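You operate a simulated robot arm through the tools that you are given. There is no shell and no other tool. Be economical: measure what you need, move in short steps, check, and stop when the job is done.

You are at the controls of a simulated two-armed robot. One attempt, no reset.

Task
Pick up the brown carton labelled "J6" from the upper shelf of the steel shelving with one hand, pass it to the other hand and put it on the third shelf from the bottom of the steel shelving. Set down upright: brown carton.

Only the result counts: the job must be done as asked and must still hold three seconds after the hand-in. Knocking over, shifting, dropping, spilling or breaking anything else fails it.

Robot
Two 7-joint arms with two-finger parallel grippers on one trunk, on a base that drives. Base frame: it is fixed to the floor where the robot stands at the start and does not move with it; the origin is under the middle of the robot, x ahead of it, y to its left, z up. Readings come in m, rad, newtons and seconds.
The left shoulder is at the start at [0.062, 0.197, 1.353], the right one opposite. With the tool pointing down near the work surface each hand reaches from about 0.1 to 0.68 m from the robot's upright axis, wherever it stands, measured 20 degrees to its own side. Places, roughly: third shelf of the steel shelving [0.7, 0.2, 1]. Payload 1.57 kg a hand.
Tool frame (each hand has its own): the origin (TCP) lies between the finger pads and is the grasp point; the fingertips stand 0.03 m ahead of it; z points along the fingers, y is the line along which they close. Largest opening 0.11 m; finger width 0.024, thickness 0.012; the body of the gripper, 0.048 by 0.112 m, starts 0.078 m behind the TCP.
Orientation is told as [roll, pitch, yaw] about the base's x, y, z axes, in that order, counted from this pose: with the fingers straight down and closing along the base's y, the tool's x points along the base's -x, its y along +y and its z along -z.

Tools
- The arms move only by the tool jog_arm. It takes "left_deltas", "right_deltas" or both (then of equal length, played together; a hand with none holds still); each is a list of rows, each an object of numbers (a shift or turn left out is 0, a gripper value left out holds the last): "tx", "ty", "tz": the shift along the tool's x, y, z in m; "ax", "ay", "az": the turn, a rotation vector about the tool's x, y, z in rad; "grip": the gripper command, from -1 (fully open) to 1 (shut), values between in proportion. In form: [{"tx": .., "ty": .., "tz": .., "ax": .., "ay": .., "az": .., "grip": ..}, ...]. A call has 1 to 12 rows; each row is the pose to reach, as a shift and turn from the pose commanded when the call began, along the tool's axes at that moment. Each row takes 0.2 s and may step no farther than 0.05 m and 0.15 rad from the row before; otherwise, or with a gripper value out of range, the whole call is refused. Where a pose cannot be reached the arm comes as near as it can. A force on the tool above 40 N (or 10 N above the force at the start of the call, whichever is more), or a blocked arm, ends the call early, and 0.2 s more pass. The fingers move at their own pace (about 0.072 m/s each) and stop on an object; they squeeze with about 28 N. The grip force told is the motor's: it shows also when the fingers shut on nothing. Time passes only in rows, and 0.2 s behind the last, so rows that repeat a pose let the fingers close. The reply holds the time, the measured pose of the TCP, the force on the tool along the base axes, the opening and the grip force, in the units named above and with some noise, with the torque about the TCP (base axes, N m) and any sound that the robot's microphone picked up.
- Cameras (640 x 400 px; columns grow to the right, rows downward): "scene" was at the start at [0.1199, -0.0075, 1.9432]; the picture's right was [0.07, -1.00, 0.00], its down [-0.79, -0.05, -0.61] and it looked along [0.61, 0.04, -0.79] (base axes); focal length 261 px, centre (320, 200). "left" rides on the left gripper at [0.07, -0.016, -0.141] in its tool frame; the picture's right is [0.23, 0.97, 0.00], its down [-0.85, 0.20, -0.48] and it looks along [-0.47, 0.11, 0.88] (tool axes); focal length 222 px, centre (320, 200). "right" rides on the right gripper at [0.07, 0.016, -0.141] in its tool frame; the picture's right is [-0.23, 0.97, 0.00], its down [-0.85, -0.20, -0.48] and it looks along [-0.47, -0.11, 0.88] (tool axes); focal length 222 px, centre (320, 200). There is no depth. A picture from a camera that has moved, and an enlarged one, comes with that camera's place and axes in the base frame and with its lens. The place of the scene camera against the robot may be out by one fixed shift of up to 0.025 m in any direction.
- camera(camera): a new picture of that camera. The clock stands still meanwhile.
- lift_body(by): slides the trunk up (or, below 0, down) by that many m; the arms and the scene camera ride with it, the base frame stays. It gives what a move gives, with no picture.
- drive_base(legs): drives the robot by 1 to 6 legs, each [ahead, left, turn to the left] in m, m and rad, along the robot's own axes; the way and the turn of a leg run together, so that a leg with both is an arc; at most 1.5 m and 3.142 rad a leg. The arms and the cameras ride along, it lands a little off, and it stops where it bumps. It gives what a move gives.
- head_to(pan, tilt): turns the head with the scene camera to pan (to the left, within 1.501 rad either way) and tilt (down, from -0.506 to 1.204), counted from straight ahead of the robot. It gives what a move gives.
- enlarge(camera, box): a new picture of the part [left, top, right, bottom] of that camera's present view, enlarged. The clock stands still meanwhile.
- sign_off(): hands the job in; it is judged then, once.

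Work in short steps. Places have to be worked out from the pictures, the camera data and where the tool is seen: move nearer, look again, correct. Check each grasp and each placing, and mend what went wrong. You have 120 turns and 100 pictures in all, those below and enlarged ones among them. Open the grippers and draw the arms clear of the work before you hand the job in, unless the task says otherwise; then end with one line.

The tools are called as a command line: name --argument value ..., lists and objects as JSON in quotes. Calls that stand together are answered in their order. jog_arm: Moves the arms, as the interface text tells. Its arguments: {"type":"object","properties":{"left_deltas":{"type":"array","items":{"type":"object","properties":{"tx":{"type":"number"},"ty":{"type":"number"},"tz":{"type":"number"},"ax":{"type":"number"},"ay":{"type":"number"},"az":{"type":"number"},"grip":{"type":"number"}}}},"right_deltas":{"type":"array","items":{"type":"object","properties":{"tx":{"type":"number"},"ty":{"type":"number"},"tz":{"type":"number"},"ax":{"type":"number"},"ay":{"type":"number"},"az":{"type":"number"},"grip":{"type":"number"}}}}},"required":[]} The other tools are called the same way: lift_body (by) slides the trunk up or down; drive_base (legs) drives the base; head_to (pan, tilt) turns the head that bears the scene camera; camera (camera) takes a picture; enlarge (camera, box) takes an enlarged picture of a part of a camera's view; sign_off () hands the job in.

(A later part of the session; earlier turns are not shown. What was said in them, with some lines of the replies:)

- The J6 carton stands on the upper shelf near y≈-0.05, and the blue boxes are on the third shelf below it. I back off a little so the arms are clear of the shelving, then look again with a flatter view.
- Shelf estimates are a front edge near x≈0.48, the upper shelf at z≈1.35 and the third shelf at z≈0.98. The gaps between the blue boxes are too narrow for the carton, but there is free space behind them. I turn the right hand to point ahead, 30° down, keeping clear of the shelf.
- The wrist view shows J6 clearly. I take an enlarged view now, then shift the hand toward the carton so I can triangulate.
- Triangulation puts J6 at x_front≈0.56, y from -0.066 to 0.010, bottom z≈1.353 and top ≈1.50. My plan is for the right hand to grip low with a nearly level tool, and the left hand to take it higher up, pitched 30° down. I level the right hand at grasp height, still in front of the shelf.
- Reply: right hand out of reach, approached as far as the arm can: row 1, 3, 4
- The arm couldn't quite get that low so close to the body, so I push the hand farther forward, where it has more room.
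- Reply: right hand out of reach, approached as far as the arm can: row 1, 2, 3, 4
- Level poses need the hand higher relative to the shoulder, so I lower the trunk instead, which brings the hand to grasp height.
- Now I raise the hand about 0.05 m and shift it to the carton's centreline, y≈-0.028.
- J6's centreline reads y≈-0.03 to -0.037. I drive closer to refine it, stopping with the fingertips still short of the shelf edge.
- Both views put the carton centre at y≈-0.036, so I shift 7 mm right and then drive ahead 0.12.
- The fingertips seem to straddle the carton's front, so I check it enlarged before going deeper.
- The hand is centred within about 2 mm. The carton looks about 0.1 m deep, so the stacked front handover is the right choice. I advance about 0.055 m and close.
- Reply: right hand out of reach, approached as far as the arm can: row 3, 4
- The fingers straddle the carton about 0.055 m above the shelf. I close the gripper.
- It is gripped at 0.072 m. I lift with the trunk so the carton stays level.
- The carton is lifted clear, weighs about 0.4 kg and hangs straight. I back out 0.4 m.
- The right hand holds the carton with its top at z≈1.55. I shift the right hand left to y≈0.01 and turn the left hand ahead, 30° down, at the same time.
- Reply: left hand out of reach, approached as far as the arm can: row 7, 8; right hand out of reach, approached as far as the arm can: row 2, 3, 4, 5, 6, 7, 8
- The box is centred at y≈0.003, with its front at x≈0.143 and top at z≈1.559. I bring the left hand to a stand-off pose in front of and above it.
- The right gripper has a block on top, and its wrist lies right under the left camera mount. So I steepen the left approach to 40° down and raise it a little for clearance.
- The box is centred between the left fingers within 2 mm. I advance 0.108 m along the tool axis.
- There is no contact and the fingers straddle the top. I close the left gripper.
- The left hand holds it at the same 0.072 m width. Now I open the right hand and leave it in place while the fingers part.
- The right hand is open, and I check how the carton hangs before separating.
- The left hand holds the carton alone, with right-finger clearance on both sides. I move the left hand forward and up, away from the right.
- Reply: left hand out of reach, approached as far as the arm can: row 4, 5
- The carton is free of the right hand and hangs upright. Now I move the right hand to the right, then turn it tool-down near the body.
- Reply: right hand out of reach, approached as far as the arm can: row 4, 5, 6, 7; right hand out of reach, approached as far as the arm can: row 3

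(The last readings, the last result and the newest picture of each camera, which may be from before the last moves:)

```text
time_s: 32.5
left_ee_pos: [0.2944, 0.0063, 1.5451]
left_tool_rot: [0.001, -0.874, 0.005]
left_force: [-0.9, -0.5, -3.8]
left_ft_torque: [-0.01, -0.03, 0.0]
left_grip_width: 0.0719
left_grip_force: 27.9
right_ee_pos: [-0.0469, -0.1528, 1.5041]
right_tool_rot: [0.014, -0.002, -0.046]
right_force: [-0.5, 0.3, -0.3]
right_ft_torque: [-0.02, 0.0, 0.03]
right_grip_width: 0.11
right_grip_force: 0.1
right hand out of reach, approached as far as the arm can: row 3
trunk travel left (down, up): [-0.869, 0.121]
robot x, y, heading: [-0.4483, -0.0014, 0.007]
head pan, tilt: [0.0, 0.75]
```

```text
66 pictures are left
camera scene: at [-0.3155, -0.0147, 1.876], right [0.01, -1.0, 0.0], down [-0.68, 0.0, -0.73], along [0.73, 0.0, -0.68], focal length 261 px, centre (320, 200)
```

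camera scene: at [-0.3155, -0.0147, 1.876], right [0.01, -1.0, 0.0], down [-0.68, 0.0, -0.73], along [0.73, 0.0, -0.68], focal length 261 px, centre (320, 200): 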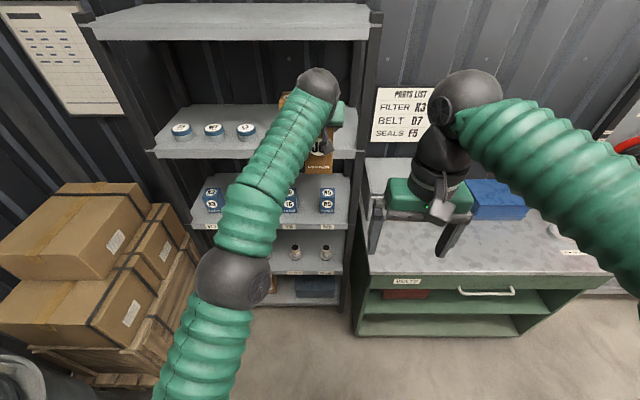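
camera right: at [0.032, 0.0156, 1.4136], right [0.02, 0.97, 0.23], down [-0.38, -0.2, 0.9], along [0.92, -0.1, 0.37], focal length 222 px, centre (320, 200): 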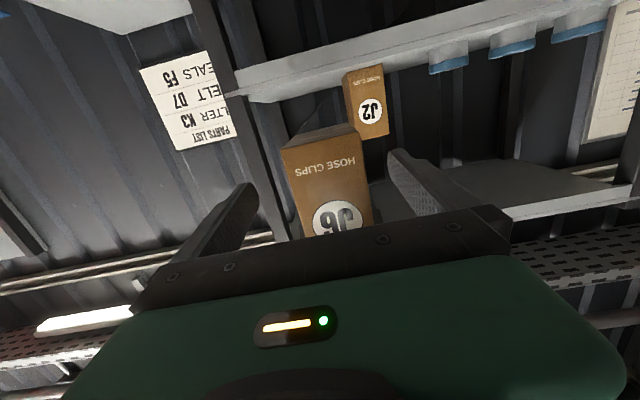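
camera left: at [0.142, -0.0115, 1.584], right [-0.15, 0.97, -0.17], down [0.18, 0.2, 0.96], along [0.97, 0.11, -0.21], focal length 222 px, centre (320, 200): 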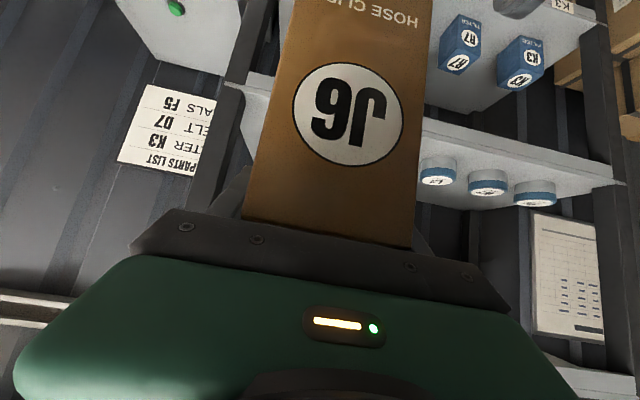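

The left arm holds the carton. I tuck the right hand higher and nearer the body, then lower the trunk toward third-shelf height while still well back.

jog_arm --right_deltas '[{"tx": 0.02, "ty": -0.015, "tz": -0.035}, {"tx": 0.04, "ty": -0.03, "tz": -0.07}, {"tx": 0.06, "ty": -0.045, "tz": -0.105}, {"tx": 0.08, "ty": -0.06, "tz": -0.14}, {"tx": 0.08, "ty": -0.06, "tz": -0.14}]'

lift_body --by -0.36

head_to --pan 0.0 --tilt 0.5

camera --camera "scene"

camera --camera "left"

```text
time_s: 33.7
left_ee_pos: [0.2969, 0.006, 1.5434]
left_tool_rot: [0.0, -0.869, 0.005]
left_force: [-0.7, -0.6, -4.2]
left_ft_torque: [0.0, -0.06, 0.02]
left_grip_width: 0.0718
left_grip_force: 28.0
right_ee_pos: [-0.1288, -0.2054, 1.6033]
right_tool_rot: [0.015, -0.001, -0.045]
right_force: [-0.5, 0.5, -0.1]
right_ft_torque: [-0.03, 0.0, 0.02]
right_grip_width: 0.11
right_grip_force: 0.1
right hand out of reach, approached as far as the arm can: row 4, 5
trunk travel left (down, up): [-0.869, 0.121]
robot x, y, heading: [-0.4435, 0.0024, 0.014]
head pan, tilt: [0.0, 0.75]
```

```text
time_s: 37.2
left_ee_pos: [0.2958, 0.0057, 1.1858]
left_tool_rot: [0.001, -0.871, 0.004]
left_force: [-0.2, 0.2, -4.0]
left_ft_torque: [0.02, -0.02, -0.04]
left_grip_width: 0.0719
left_grip_force: 28.1
right_ee_pos: [-0.13, -0.2074, 1.2433]
right_tool_rot: [0.015, -0.002, -0.047]
right_force: [0.3, -0.3, -0.6]
right_ft_torque: [0.0, 0.02, 0.02]
right_grip_width: 0.1102
right_grip_force: 0.1
trunk travel left (down, up): [-0.509, 0.481]
robot x, y, heading: [-0.4453, 0.0002, 0.008]
head pan, tilt: [0.0, 0.75]
```

```text
time_s: 38.0
left_ee_pos: [0.2953, 0.0054, 1.185]
left_tool_rot: [0.003, -0.871, 0.003]
left_force: [0.2, -1.1, -3.9]
left_ft_torque: [0.0, -0.04, 0.01]
left_grip_width: 0.0719
left_grip_force: 27.6
right_ee_pos: [-0.1287, -0.2066, 1.2437]
right_tool_rot: [0.015, 0.0, -0.047]
right_force: [-1.3, -0.3, -0.4]
right_ft_torque: [0.0, -0.01, -0.01]
right_grip_width: 0.11
right_grip_force: 0.0
trunk travel left (down, up): [-0.509, 0.481]
robot x, y, heading: [-0.446, -0.0017, 0.005]
head pan, tilt: [0.0, 0.499]
```

```text
65 pictures are left
camera scene: at [-0.3074, -0.0151, 1.5378], right [0.01, -1.0, 0.0], down [-0.48, 0.0, -0.88], along [0.88, 0.01, -0.48], focal length 261 px, centre (320, 200)
```

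scene: 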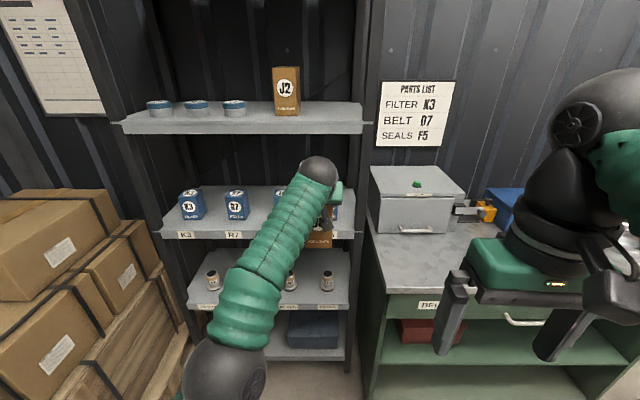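

```text
64 pictures are left
camera left: at [0.1423, -0.0123, 1.2229], right [-0.15, 0.97, -0.17], down [0.18, 0.2, 0.96], along [0.97, 0.11, -0.21], focal length 222 px, centre (320, 200)
```

left: 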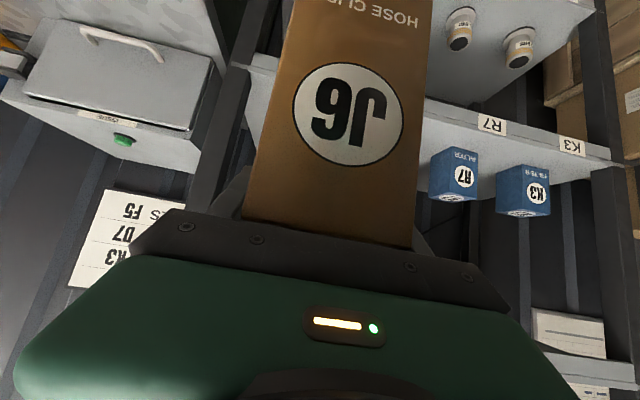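

Now I enlarge to measure the third shelf, its blue boxes and the opening above.

enlarge --camera "left" --box '[400, 80, 640, 230]'

enlarge --camera "scene" --box '[110, 60, 390, 260]'

```text
2.67 times, centred on (520, 155) of left
camera zoom: at [0.1423, -0.0123, 1.2229], right [-0.15, 0.97, -0.17], down [0.18, 0.2, 0.96], along [0.97, 0.11, -0.21], focal length 592 px, centre (-213, 320)
```

zoom: 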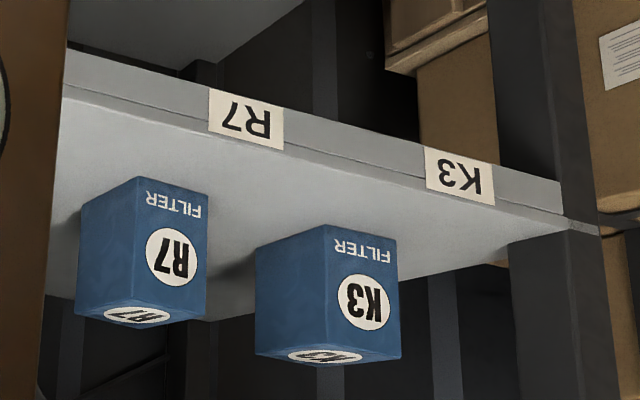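

```text
2.00 times, centred on (250, 160) of scene
camera zoom: at [-0.3074, -0.0151, 1.5378], right [0.01, -1.0, 0.0], down [-0.48, 0.0, -0.88], along [0.88, 0.01, -0.48], focal length 522 px, centre (460, 280)
```

zoom: 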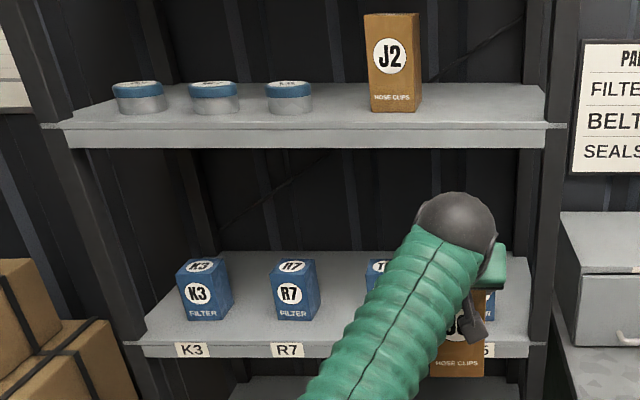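

Measured third shelf top is z≈0.95, with boxes 0.106 m tall, x from 0.563 to 0.636 and pitch 0.188 m. That leaves gaps about 0.12 m wide; the T6–N5 gap is centred near y≈0.06. The 0.072 m carton fits there if I open the gripper only partly. I align to y=0.06, lower 0.08 m and drive nearer to verify.

jog_arm --left_deltas '[{"ty": 0.018}, {"ty": 0.036}, {"ty": 0.054}, {"ty": 0.054}]'

lift_body --by -0.08

drive_base --legs '[[0.1, 0, 0]]'

camera --camera "left"

camera --camera "scene"

camera --camera "right"

```text
time_s: 39.0
left_ee_pos: [0.2943, 0.0617, 1.1852]
left_tool_rot: [-0.001, -0.872, 0.006]
left_force: [1.0, 0.1, -5.1]
left_ft_torque: [0.0, -0.05, 0.04]
left_grip_width: 0.072
left_grip_force: 27.7
right_ee_pos: [-0.1298, -0.2065, 1.2426]
right_tool_rot: [0.014, -0.001, -0.046]
right_force: [-0.5, 0.6, -0.9]
right_ft_torque: [0.0, 0.02, 0.0]
right_grip_width: 0.1099
right_grip_force: 0.1
trunk travel left (down, up): [-0.509, 0.481]
robot x, y, heading: [-0.4446, -0.0074, 0.001]
head pan, tilt: [0.0, 0.499]
```

```text
time_s: 40.2
left_ee_pos: [0.2943, 0.0608, 1.1049]
left_tool_rot: [0.001, -0.873, 0.007]
left_force: [-0.3, 0.1, -4.9]
left_ft_torque: [-0.03, -0.05, -0.03]
left_grip_width: 0.0717
left_grip_force: 27.4
right_ee_pos: [-0.1307, -0.2052, 1.164]
right_tool_rot: [0.015, -0.001, -0.047]
right_force: [0.1, -0.1, 0.1]
right_ft_torque: [0.02, 0.01, -0.02]
right_grip_width: 0.1101
right_grip_force: 0.1
trunk travel left (down, up): [-0.429, 0.561]
robot x, y, heading: [-0.4471, -0.0001, 0.006]
head pan, tilt: [0.0, 0.499]
```

```text
time_s: 41.3
left_ee_pos: [0.3957, 0.0602, 1.1037]
left_tool_rot: [0.002, -0.87, 0.003]
left_force: [0.1, -0.2, -5.3]
left_ft_torque: [0.01, -0.07, 0.02]
left_grip_width: 0.072
left_grip_force: 27.8
right_ee_pos: [-0.0288, -0.2057, 1.1636]
right_tool_rot: [0.014, -0.002, -0.047]
right_force: [0.4, -0.1, -0.9]
right_ft_torque: [0.03, 0.01, 0.0]
right_grip_width: 0.1101
right_grip_force: 0.0
trunk travel left (down, up): [-0.429, 0.561]
robot x, y, heading: [-0.3448, -0.0032, 0.003]
head pan, tilt: [0.0, 0.499]
```

```text
61 pictures are left
camera left: at [0.2431, 0.043, 1.1417], right [-0.15, 0.97, -0.17], down [0.18, 0.2, 0.96], along [0.97, 0.11, -0.21], focal length 222 px, centre (320, 200)
```

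left: 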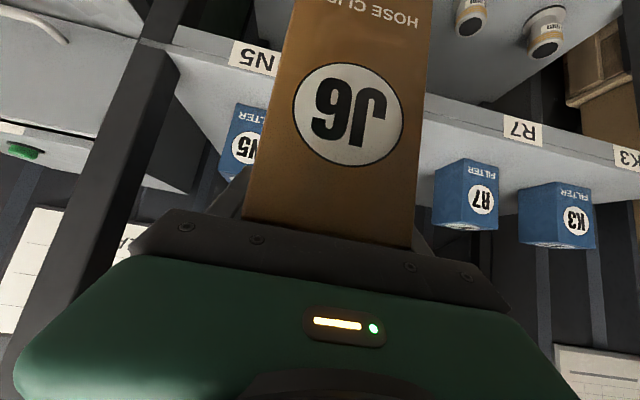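

```text
60 pictures are left
camera scene: at [-0.2072, -0.0141, 1.4578], right [0.0, -1.0, 0.0], down [-0.48, 0.0, -0.88], along [0.88, 0.0, -0.48], focal length 261 px, centre (320, 200)
```

scene: 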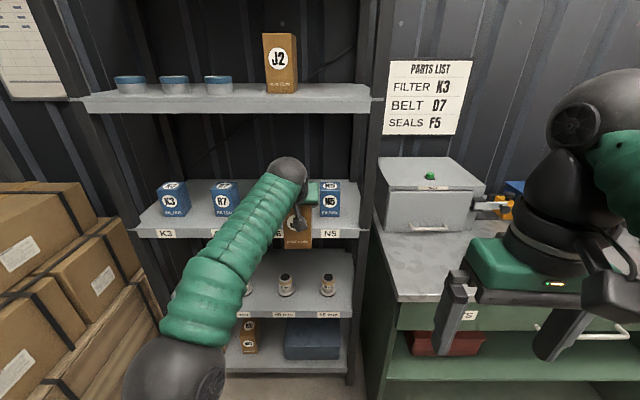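

```text
59 pictures are left
camera right: at [-0.0984, -0.1885, 1.304], right [0.27, 0.96, 0.01], down [0.84, -0.25, 0.48], along [0.46, -0.12, -0.88], focal length 222 px, centre (320, 200)
```

right: 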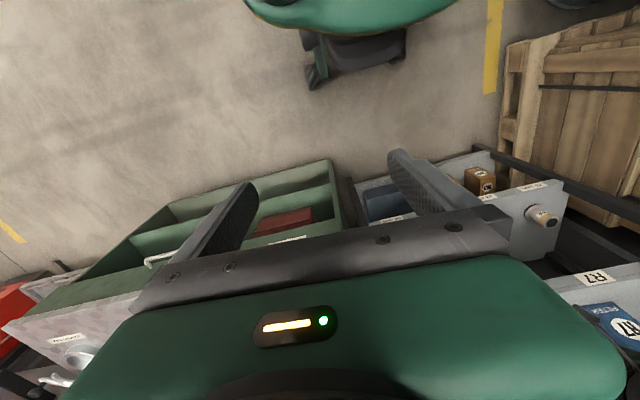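

N5 and R7 are visible in the left view, so I enlarge to pin down the gap edges.

enlarge --camera "left" --box '[160, 20, 320, 220]'

enlarge --camera "scene" --box '[130, 150, 370, 300]'

```text
2.00 times, centred on (240, 120) of left
camera zoom: at [0.2431, 0.043, 1.1417], right [-0.15, 0.97, -0.17], down [0.18, 0.2, 0.96], along [0.97, 0.11, -0.21], focal length 444 px, centre (480, 360)
```

zoom: 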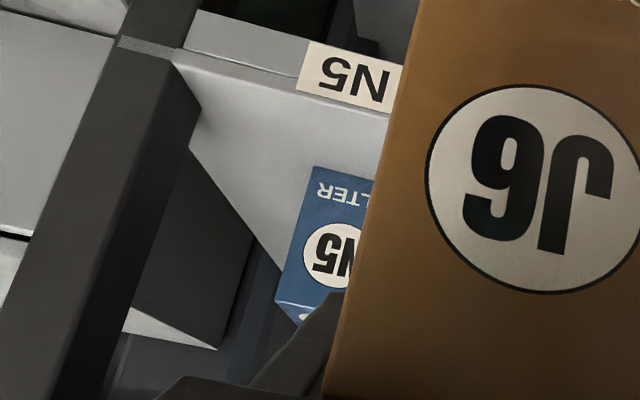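

```text
2.67 times, centred on (250, 225) of scene
camera zoom: at [-0.2072, -0.0141, 1.4578], right [0.0, -1.0, 0.0], down [-0.48, 0.0, -0.88], along [0.88, 0.0, -0.48], focal length 696 px, centre (507, 133)
```

zoom: 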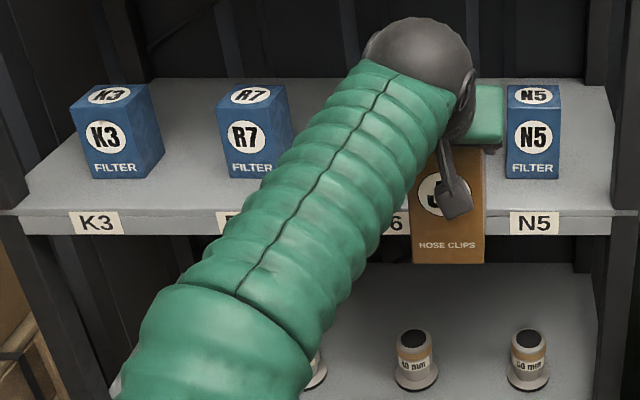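

The gap comes out at y≈0.000–0.113, centred near 0.056. I'll set the carton just behind the box row in line with that gap, at TCP x≈0.68, so the fingers can open freely. The shelf top is about 0.955, so the present height clears it by about 3 cm. I trim y and drive in partway.

jog_arm --left_deltas '[{"ty": -0.004}, {"ty": -0.004}]'

drive_base --legs '[[0.1, 0, 0]]'

camera --camera "left"

camera --camera "scene"

```text
time_s: 41.9
left_ee_pos: [0.3951, 0.0547, 1.1042]
left_tool_rot: [0.001, -0.87, 0.003]
left_force: [1.0, 0.9, -4.4]
left_ft_torque: [0.03, -0.04, 0.01]
left_grip_width: 0.0722
left_grip_force: 28.2
right_ee_pos: [-0.0305, -0.2061, 1.1633]
right_tool_rot: [0.013, -0.002, -0.048]
right_force: [0.8, -0.2, -0.5]
right_ft_torque: [-0.02, 0.03, -0.02]
right_grip_width: 0.1099
right_grip_force: 0.1
trunk travel left (down, up): [-0.429, 0.561]
robot x, y, heading: [-0.3447, -0.0024, 0.002]
head pan, tilt: [0.0, 0.499]
```

```text
time_s: 43.1
left_ee_pos: [0.494, 0.0557, 1.1028]
left_tool_rot: [0.003, -0.87, 0.002]
left_force: [0.6, -0.5, -4.8]
left_ft_torque: [0.03, -0.08, 0.02]
left_grip_width: 0.0722
left_grip_force: 27.8
right_ee_pos: [0.0694, -0.206, 1.1623]
right_tool_rot: [0.014, -0.001, -0.05]
right_force: [0.1, -1.0, -0.3]
right_ft_torque: [0.02, 0.04, 0.04]
right_grip_width: 0.1099
right_grip_force: 0.0
trunk travel left (down, up): [-0.429, 0.561]
robot x, y, heading: [-0.2461, -0.0033, 0.004]
head pan, tilt: [0.0, 0.499]
```

```text
56 pictures are left
camera left: at [0.3418, 0.0389, 1.1417], right [-0.15, 0.97, -0.17], down [0.19, 0.2, 0.96], along [0.97, 0.11, -0.21], focal length 222 px, centre (320, 200)
```

left: 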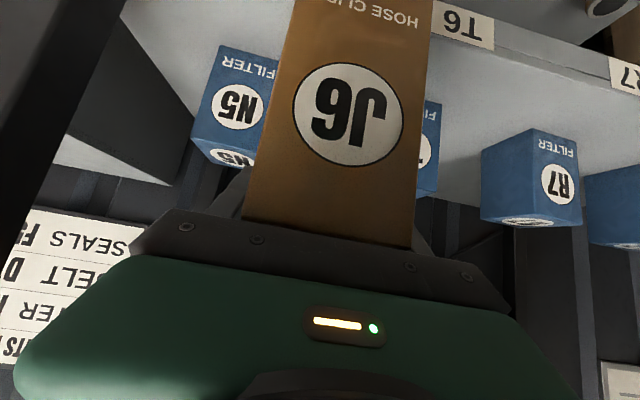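

```text
55 pictures are left
camera scene: at [-0.1079, -0.0139, 1.4578], right [0.0, -1.0, 0.0], down [-0.48, 0.0, -0.88], along [0.88, 0.0, -0.48], focal length 261 px, centre (320, 200)
```

scene: 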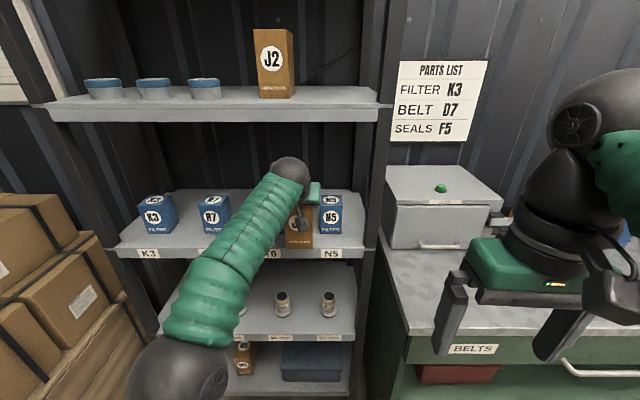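

Refined values are shelf z≈0.963, boxes x from 0.545 to about 0.615, and gap y from 0.004 to 0.108. The carton at y=0.0557 is centred, and I continue in a bit.

drive_base --legs '[[0.08, 0, 0]]'

camera --camera "left"

head_to --pan 0.0 --tilt 0.35

camera --camera "scene"

```text
time_s: 44.1
left_ee_pos: [0.5738, 0.0561, 1.1028]
left_tool_rot: [0.003, -0.867, 0.003]
left_force: [0.2, 0.3, -5.3]
left_ft_torque: [0.03, -0.07, 0.02]
left_grip_width: 0.0719
left_grip_force: 28.8
right_ee_pos: [0.1493, -0.2046, 1.1635]
right_tool_rot: [0.015, -0.003, -0.048]
right_force: [0.2, -0.3, -0.5]
right_ft_torque: [0.0, 0.07, 0.03]
right_grip_width: 0.1102
right_grip_force: 0.1
trunk travel left (down, up): [-0.429, 0.561]
robot x, y, heading: [-0.166, 0.0002, 0.004]
head pan, tilt: [0.0, 0.499]
```

```text
54 pictures are left
camera left: at [0.4213, 0.0387, 1.1412], right [-0.15, 0.97, -0.17], down [0.19, 0.2, 0.96], along [0.97, 0.11, -0.21], focal length 222 px, centre (320, 200)
```

left: 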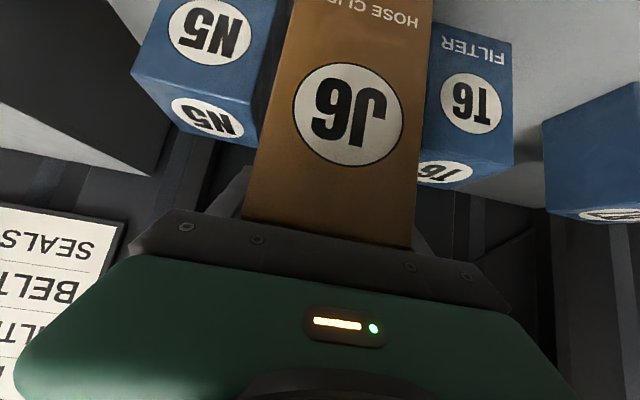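

```text
time_s: 44.8
left_ee_pos: [0.5721, 0.0565, 1.1027]
left_tool_rot: [0.001, -0.87, 0.002]
left_force: [0.3, 0.2, -4.3]
left_ft_torque: [-0.01, -0.01, 0.02]
left_grip_width: 0.072
left_grip_force: 27.8
right_ee_pos: [0.1481, -0.2048, 1.1621]
right_tool_rot: [0.014, -0.002, -0.048]
right_force: [-0.1, -1.2, 0.1]
right_ft_torque: [-0.02, -0.03, 0.05]
right_grip_width: 0.1099
right_grip_force: 0.1
trunk travel left (down, up): [-0.429, 0.561]
robot x, y, heading: [-0.1683, -0.0039, 0.001]
head pan, tilt: [0.0, 0.351]
```

```text
53 pictures are left
camera scene: at [-0.0258, -0.0136, 1.4714], right [0.0, -1.0, 0.0], down [-0.35, 0.0, -0.94], along [0.94, 0.0, -0.35], focal length 261 px, centre (320, 200)
```

scene: 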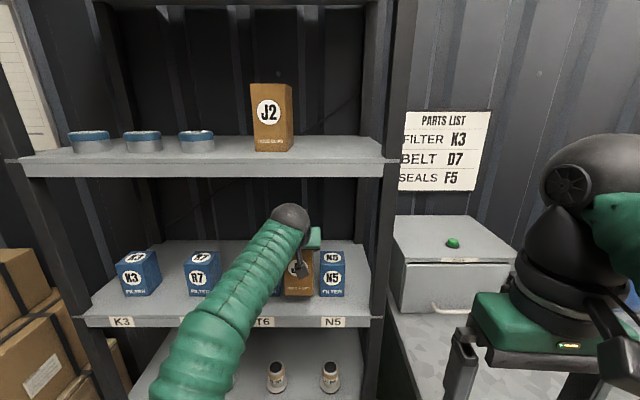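

The gap is confirmed at y from 0.001 to 0.110, with the carton at 0.056. The wrist joint is about 2 cm below the upper shelf's underside, so I lower 5 mm and drive the last 0.1 m.

lift_body --by -0.006

drive_base --legs '[[0.1, 0, 0]]'

camera --camera "left"

camera --camera "scene"

```text
time_s: 45.4
left_ee_pos: [0.5728, 0.0561, 1.0989]
left_tool_rot: [0.002, -0.87, 0.001]
left_force: [-0.3, -0.4, -3.9]
left_ft_torque: [-0.02, -0.02, -0.01]
left_grip_width: 0.0719
left_grip_force: 28.1
right_ee_pos: [0.1468, -0.205, 1.1577]
right_tool_rot: [0.015, -0.003, -0.048]
right_force: [-0.2, -0.7, 0.3]
right_ft_torque: [0.01, 0.01, 0.02]
right_grip_width: 0.1102
right_grip_force: 0.1
trunk travel left (down, up): [-0.423, 0.567]
robot x, y, heading: [-0.166, 0.0025, 0.008]
head pan, tilt: [0.0, 0.351]
```

```text
time_s: 46.5
left_ee_pos: [0.6725, 0.0567, 1.0966]
left_tool_rot: [0.002, -0.867, 0.003]
left_force: [0.5, 0.2, -4.3]
left_ft_torque: [-0.04, -0.07, 0.01]
left_grip_width: 0.0721
left_grip_force: 28.0
right_ee_pos: [0.2498, -0.2035, 1.157]
right_tool_rot: [0.015, -0.002, -0.049]
right_force: [-0.4, 0.4, -0.6]
right_ft_torque: [0.0, 0.02, 0.01]
right_grip_width: 0.11
right_grip_force: 0.1
trunk travel left (down, up): [-0.423, 0.567]
robot x, y, heading: [-0.0661, 0.002, 0.005]
head pan, tilt: [0.0, 0.351]
```

```text
52 pictures are left
camera left: at [0.5209, 0.0391, 1.1355], right [-0.15, 0.97, -0.17], down [0.19, 0.2, 0.96], along [0.97, 0.11, -0.21], focal length 222 px, centre (320, 200)
```

left: 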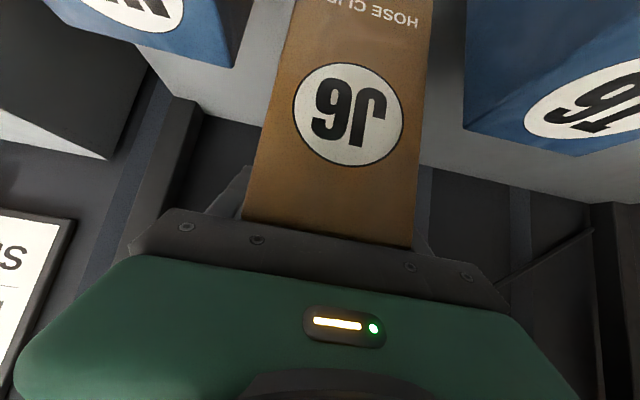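

```text
51 pictures are left
camera scene: at [0.0742, -0.0133, 1.4655], right [0.0, -1.0, 0.0], down [-0.35, 0.0, -0.94], along [0.94, 0.0, -0.35], focal length 261 px, centre (320, 200)
```

scene: 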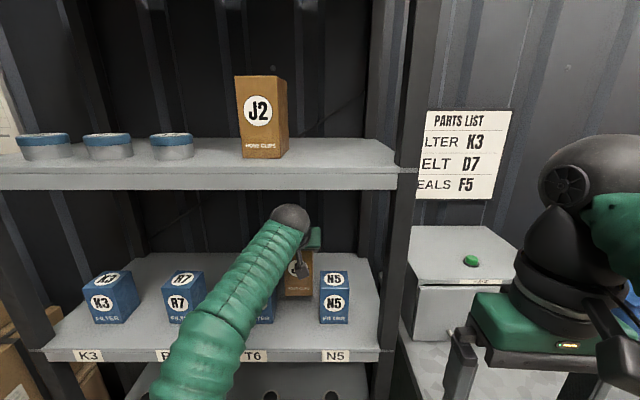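

Carton front x≈0.624 is just behind the box row, whose backs are at x≈0.611. I lower in small steps, watching the force.

lift_body --by -0.01

lift_body --by -0.005

```text
time_s: 47.1
left_ee_pos: [0.6719, 0.0565, 1.0873]
left_tool_rot: [0.001, -0.867, 0.001]
left_force: [0.0, 0.3, -4.6]
left_ft_torque: [0.0, -0.06, 0.04]
left_grip_width: 0.0721
left_grip_force: 28.0
right_ee_pos: [0.2473, -0.2051, 1.147]
right_tool_rot: [0.013, -0.003, -0.05]
right_force: [-0.7, 0.1, -0.8]
right_ft_torque: [-0.03, 0.0, 0.01]
right_grip_width: 0.1103
right_grip_force: 0.0
trunk travel left (down, up): [-0.413, 0.577]
robot x, y, heading: [-0.0699, 0.0021, 0.007]
head pan, tilt: [0.0, 0.351]
```

```text
time_s: 47.6
left_ee_pos: [0.6725, 0.0568, 1.0829]
left_tool_rot: [0.002, -0.87, 0.001]
left_force: [-0.4, -0.5, -5.0]
left_ft_torque: [0.01, -0.02, 0.0]
left_grip_width: 0.0716
left_grip_force: 27.9
right_ee_pos: [0.2461, -0.2042, 1.1415]
right_tool_rot: [0.014, -0.004, -0.048]
right_force: [-0.6, -0.2, -0.5]
right_ft_torque: [0.04, 0.0, -0.02]
right_grip_width: 0.1098
right_grip_force: 0.2
trunk travel left (down, up): [-0.408, 0.582]
robot x, y, heading: [-0.0653, 0.001, 0.002]
head pan, tilt: [0.0, 0.351]
```

There is no contact yet, so I keep going in 3–4 mm steps.

lift_body --by -0.004

lift_body --by -0.003

```text
time_s: 48.2
left_ee_pos: [0.6735, 0.0555, 1.0785]
left_tool_rot: [0.001, -0.869, 0.003]
left_force: [-0.4, 0.0, -3.7]
left_ft_torque: [0.01, -0.04, 0.0]
left_grip_width: 0.0717
left_grip_force: 28.4
right_ee_pos: [0.2463, -0.2042, 1.1395]
right_tool_rot: [0.016, -0.004, -0.048]
right_force: [-0.3, -0.2, 0.3]
right_ft_torque: [-0.03, -0.03, 0.02]
right_grip_width: 0.1099
right_grip_force: 0.1
trunk travel left (down, up): [-0.404, 0.586]
robot x, y, heading: [-0.0651, 0.0021, 0.005]
head pan, tilt: [0.0, 0.351]
```

```text
time_s: 48.7
left_ee_pos: [0.6726, 0.0566, 1.0768]
left_tool_rot: [0.003, -0.87, 0.003]
left_force: [0.0, -0.5, -4.2]
left_ft_torque: [0.03, -0.07, -0.01]
left_grip_width: 0.072
left_grip_force: 27.6
right_ee_pos: [0.2464, -0.2055, 1.1356]
right_tool_rot: [0.013, -0.003, -0.049]
right_force: [0.5, -0.6, 0.0]
right_ft_torque: [0.0, -0.01, -0.02]
right_grip_width: 0.1099
right_grip_force: 0.1
trunk travel left (down, up): [-0.401, 0.589]
robot x, y, heading: [-0.0678, -0.0005, 0.005]
head pan, tilt: [0.0, 0.351]
```

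Still hanging free, so I continue.

lift_body --by -0.003

lift_body --by -0.003

camera --camera "left"

```text
time_s: 49.2
left_ee_pos: [0.6714, 0.055, 1.0737]
left_tool_rot: [0.002, -0.867, 0.002]
left_force: [-0.5, -0.4, -3.3]
left_ft_torque: [0.01, -0.04, -0.01]
left_grip_width: 0.072
left_grip_force: 28.0
right_ee_pos: [0.2466, -0.2052, 1.1337]
right_tool_rot: [0.013, -0.004, -0.05]
right_force: [0.0, -0.8, -0.3]
right_ft_torque: [0.01, -0.02, 0.0]
right_grip_width: 0.1099
right_grip_force: 0.1
trunk travel left (down, up): [-0.398, 0.592]
robot x, y, heading: [-0.0718, -0.0002, 0.002]
head pan, tilt: [0.0, 0.351]
```

```text
time_s: 49.7
left_ee_pos: [0.6722, 0.0564, 1.0691]
left_tool_rot: [0.002, -0.869, 0.003]
left_force: [-0.2, -0.2, -4.7]
left_ft_torque: [0.0, -0.02, -0.03]
left_grip_width: 0.0717
left_grip_force: 28.0
right_ee_pos: [0.2473, -0.2048, 1.1299]
right_tool_rot: [0.014, -0.003, -0.049]
right_force: [-0.3, -0.6, -0.4]
right_ft_torque: [-0.01, -0.01, 0.02]
right_grip_width: 0.1101
right_grip_force: 0.1
trunk travel left (down, up): [-0.395, 0.595]
robot x, y, heading: [-0.0667, -0.0015, 0.002]
head pan, tilt: [0.0, 0.351]
```

```text
50 pictures are left
camera left: at [0.5194, 0.0391, 1.1086], right [-0.15, 0.97, -0.17], down [0.19, 0.2, 0.96], along [0.97, 0.11, -0.21], focal length 222 px, centre (320, 200)
```

left: 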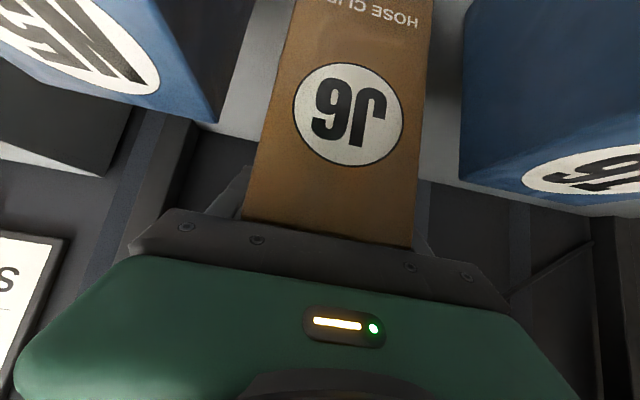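

Still free; box tops clear the hand by about 3.5 cm. I continue down.

lift_body --by -0.003

lift_body --by -0.003

```text
time_s: 50.3
left_ee_pos: [0.6719, 0.0568, 1.0689]
left_tool_rot: [0.001, -0.869, 0.002]
left_force: [0.9, 0.1, -1.8]
left_ft_torque: [-0.1, -0.21, 0.09]
left_grip_width: 0.072
left_grip_force: 28.4
right_ee_pos: [0.2469, -0.2045, 1.1279]
right_tool_rot: [0.014, -0.003, -0.048]
right_force: [-0.5, 0.4, 0.0]
right_ft_torque: [0.0, 0.05, 0.01]
right_grip_width: 0.1101
right_grip_force: 0.1
trunk travel left (down, up): [-0.392, 0.598]
robot x, y, heading: [-0.0675, -0.0023, 0.001]
head pan, tilt: [0.0, 0.351]
```

```text
time_s: 50.8
left_ee_pos: [0.6697, 0.0559, 1.0693]
left_tool_rot: [0.001, -0.877, 0.004]
left_force: [6.2, 0.0, 13.3]
left_ft_torque: [-0.23, 0.4, 0.08]
left_grip_width: 0.0718
left_grip_force: 27.4
right_ee_pos: [0.2452, -0.2042, 1.125]
right_tool_rot: [0.015, -0.006, -0.05]
right_force: [0.3, 0.0, 0.0]
right_ft_torque: [-0.01, -0.01, 0.0]
right_grip_width: 0.11
right_grip_force: 0.1
trunk travel left (down, up): [-0.389, 0.601]
robot x, y, heading: [-0.0636, 0.0005, 0.001]
head pan, tilt: [0.0, 0.351]
```

Contact at about 13 N. I ease up 2 mm, then open partway.

lift_body --by 0.002

jog_arm --left_deltas '[{"grip": 0.1}, {"grip": -0.2}, {"grip": -0.4}, {"grip": -0.6}, {"grip": -0.6}]'

camera --camera "left"

```text
time_s: 51.3
left_ee_pos: [0.6702, 0.0565, 1.0668]
left_tool_rot: [0.002, -0.871, 0.002]
left_force: [6.0, 0.1, 11.2]
left_ft_torque: [-0.44, -0.68, 0.16]
left_grip_width: 0.0722
left_grip_force: 28.0
right_ee_pos: [0.2461, -0.2054, 1.1272]
right_tool_rot: [0.016, -0.005, -0.049]
right_force: [-0.6, -0.5, -0.4]
right_ft_torque: [0.01, -0.01, -0.03]
right_grip_width: 0.1099
right_grip_force: 0.1
trunk travel left (down, up): [-0.391, 0.599]
robot x, y, heading: [-0.0653, 0.0033, 0.005]
head pan, tilt: [0.0, 0.351]
```

```text
time_s: 52.5
left_ee_pos: [0.6721, 0.0546, 1.0657]
left_tool_rot: [0.004, -0.87, 0.002]
left_force: [-1.6, -0.2, 0.3]
left_ft_torque: [0.0, -0.02, -0.02]
left_grip_width: 0.0881
left_grip_force: 0.1
right_ee_pos: [0.2453, -0.2054, 1.1258]
right_tool_rot: [0.013, -0.002, -0.049]
right_force: [0.1, -0.4, 0.4]
right_ft_torque: [-0.01, -0.01, 0.0]
right_grip_width: 0.1099
right_grip_force: 0.2
trunk travel left (down, up): [-0.391, 0.599]
robot x, y, heading: [-0.0653, -0.0018, 0.008]
head pan, tilt: [0.0, 0.351]
```

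```text
49 pictures are left
camera left: at [0.519, 0.0391, 1.1046], right [-0.15, 0.97, -0.17], down [0.19, 0.2, 0.96], along [0.97, 0.11, -0.21], focal length 222 px, centre (320, 200)
```

left: 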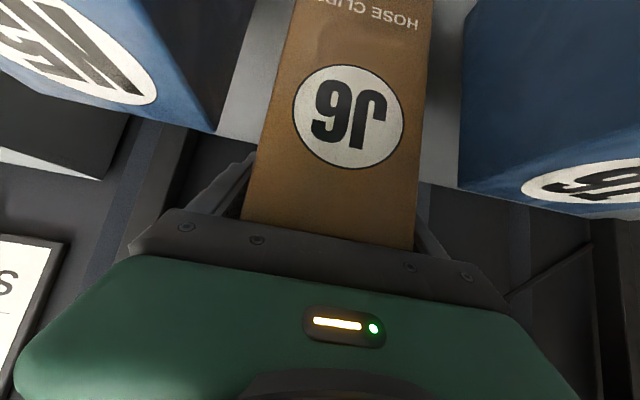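

The carton stands free. I retreat back and up along the tool axis, then mostly backward, keeping the fingers above the box tops and the wrist below the upper shelf.

jog_arm --left_deltas '[{"tz": -0.015}, {"tz": -0.03}, {"tz": -0.045}, {"tz": -0.061, "tx": 0.007}, {"tz": -0.077, "tx": 0.014}, {"tz": -0.093, "tx": 0.0207}]'

camera --camera "left"

camera --camera "scene"

```text
time_s: 53.9
left_ee_pos: [0.5843, 0.0556, 1.1109]
left_tool_rot: [0.003, -0.87, 0.003]
left_force: [0.3, 0.0, -0.5]
left_ft_torque: [0.01, 0.02, 0.0]
left_grip_width: 0.088
left_grip_force: 0.0
right_ee_pos: [0.2452, -0.2051, 1.1257]
right_tool_rot: [0.013, -0.004, -0.049]
right_force: [-0.1, -0.2, 0.3]
right_ft_torque: [0.0, -0.01, 0.01]
right_grip_width: 0.1098
right_grip_force: 0.0
trunk travel left (down, up): [-0.391, 0.599]
robot x, y, heading: [-0.0642, -0.001, 0.005]
head pan, tilt: [0.0, 0.351]
```

```text
48 pictures are left
camera left: at [0.4331, 0.0387, 1.1492], right [-0.15, 0.97, -0.17], down [0.18, 0.2, 0.96], along [0.97, 0.11, -0.21], focal length 222 px, centre (320, 200)
```

left: 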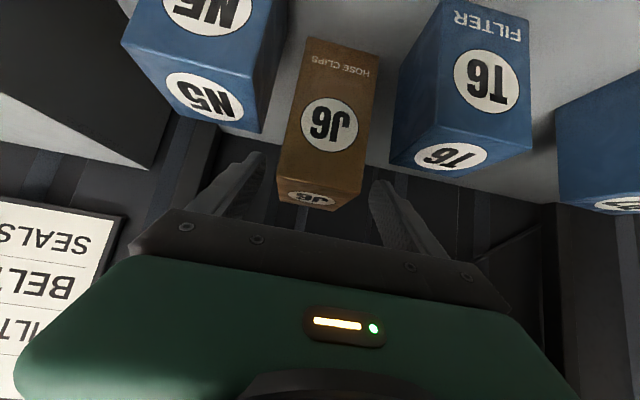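

```text
47 pictures are left
camera scene: at [0.0709, -0.0132, 1.4338], right [0.0, -1.0, 0.0], down [-0.34, 0.0, -0.94], along [0.94, 0.0, -0.34], focal length 261 px, centre (320, 200)
```

scene: 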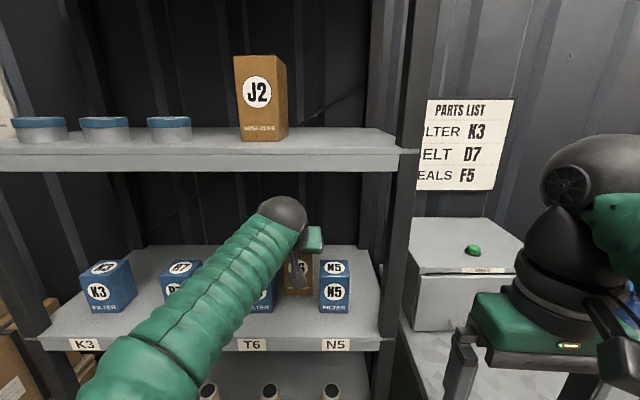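

The carton stands upright between and behind N5 and T6, and the neighbours are undisturbed. I back the base out, with the fingers above the box tops.

drive_base --legs '[[-0.35, 0, 0]]'

jog_arm --left_deltas '[{"ty": 0.04, "grip": -1}, {"ty": 0.08, "grip": -1}, {"ty": 0.12, "grip": -1}, {"ty": 0.16, "grip": -1}, {"ty": 0.2, "grip": -1}]'

camera --camera "scene"

```text
time_s: 56.1
left_ee_pos: [0.2412, 0.0544, 1.1112]
left_tool_rot: [0.0, -0.869, 0.002]
left_force: [0.3, 0.4, 0.5]
left_ft_torque: [-0.03, 0.01, 0.03]
left_grip_width: 0.088
left_grip_force: 0.2
right_ee_pos: [-0.0995, -0.2049, 1.1252]
right_tool_rot: [0.014, -0.005, -0.05]
right_force: [0.5, -0.2, -0.5]
right_ft_torque: [-0.01, -0.01, -0.02]
right_grip_width: 0.1099
right_grip_force: 0.0
trunk travel left (down, up): [-0.391, 0.599]
robot x, y, heading: [-0.4091, -0.0006, 0.006]
head pan, tilt: [0.0, 0.351]
```

```text
time_s: 57.4
left_ee_pos: [0.2393, 0.2586, 1.1102]
left_tool_rot: [0.0, -0.872, 0.004]
left_force: [-0.3, -0.1, 0.2]
left_ft_torque: [0.02, 0.0, 0.03]
left_grip_width: 0.1098
left_grip_force: 0.0
right_ee_pos: [-0.0994, -0.2038, 1.1282]
right_tool_rot: [0.012, -0.006, -0.05]
right_force: [0.2, 0.4, -0.2]
right_ft_torque: [-0.06, 0.01, 0.0]
right_grip_width: 0.1097
right_grip_force: 0.0
trunk travel left (down, up): [-0.391, 0.599]
robot x, y, heading: [-0.4116, -0.0024, 0.003]
head pan, tilt: [0.0, 0.351]
```

```text
46 pictures are left
camera scene: at [-0.2726, -0.0119, 1.4337], right [0.0, -1.0, 0.0], down [-0.35, 0.0, -0.94], along [0.94, 0.0, -0.35], focal length 261 px, centre (320, 200)
```

scene: 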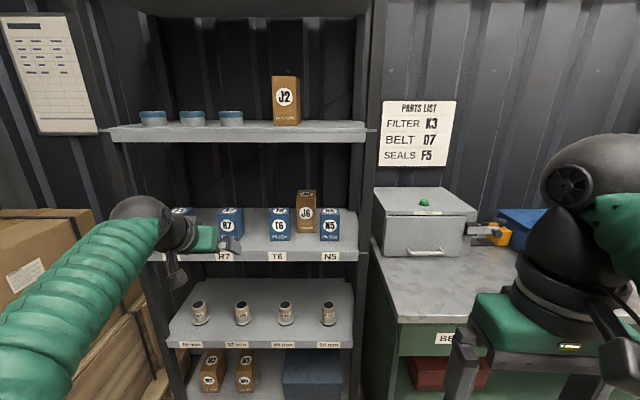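

J6 stands upright on the third shelf, nothing else has moved, and both grippers are open and clear. I hand the job in.

sign_off

```text
The job is handed in.
```

The J6 carton was picked up with the right hand, passed to the left, and now stands upright on the third shelf, just behind the blue T6 and N5 boxes.
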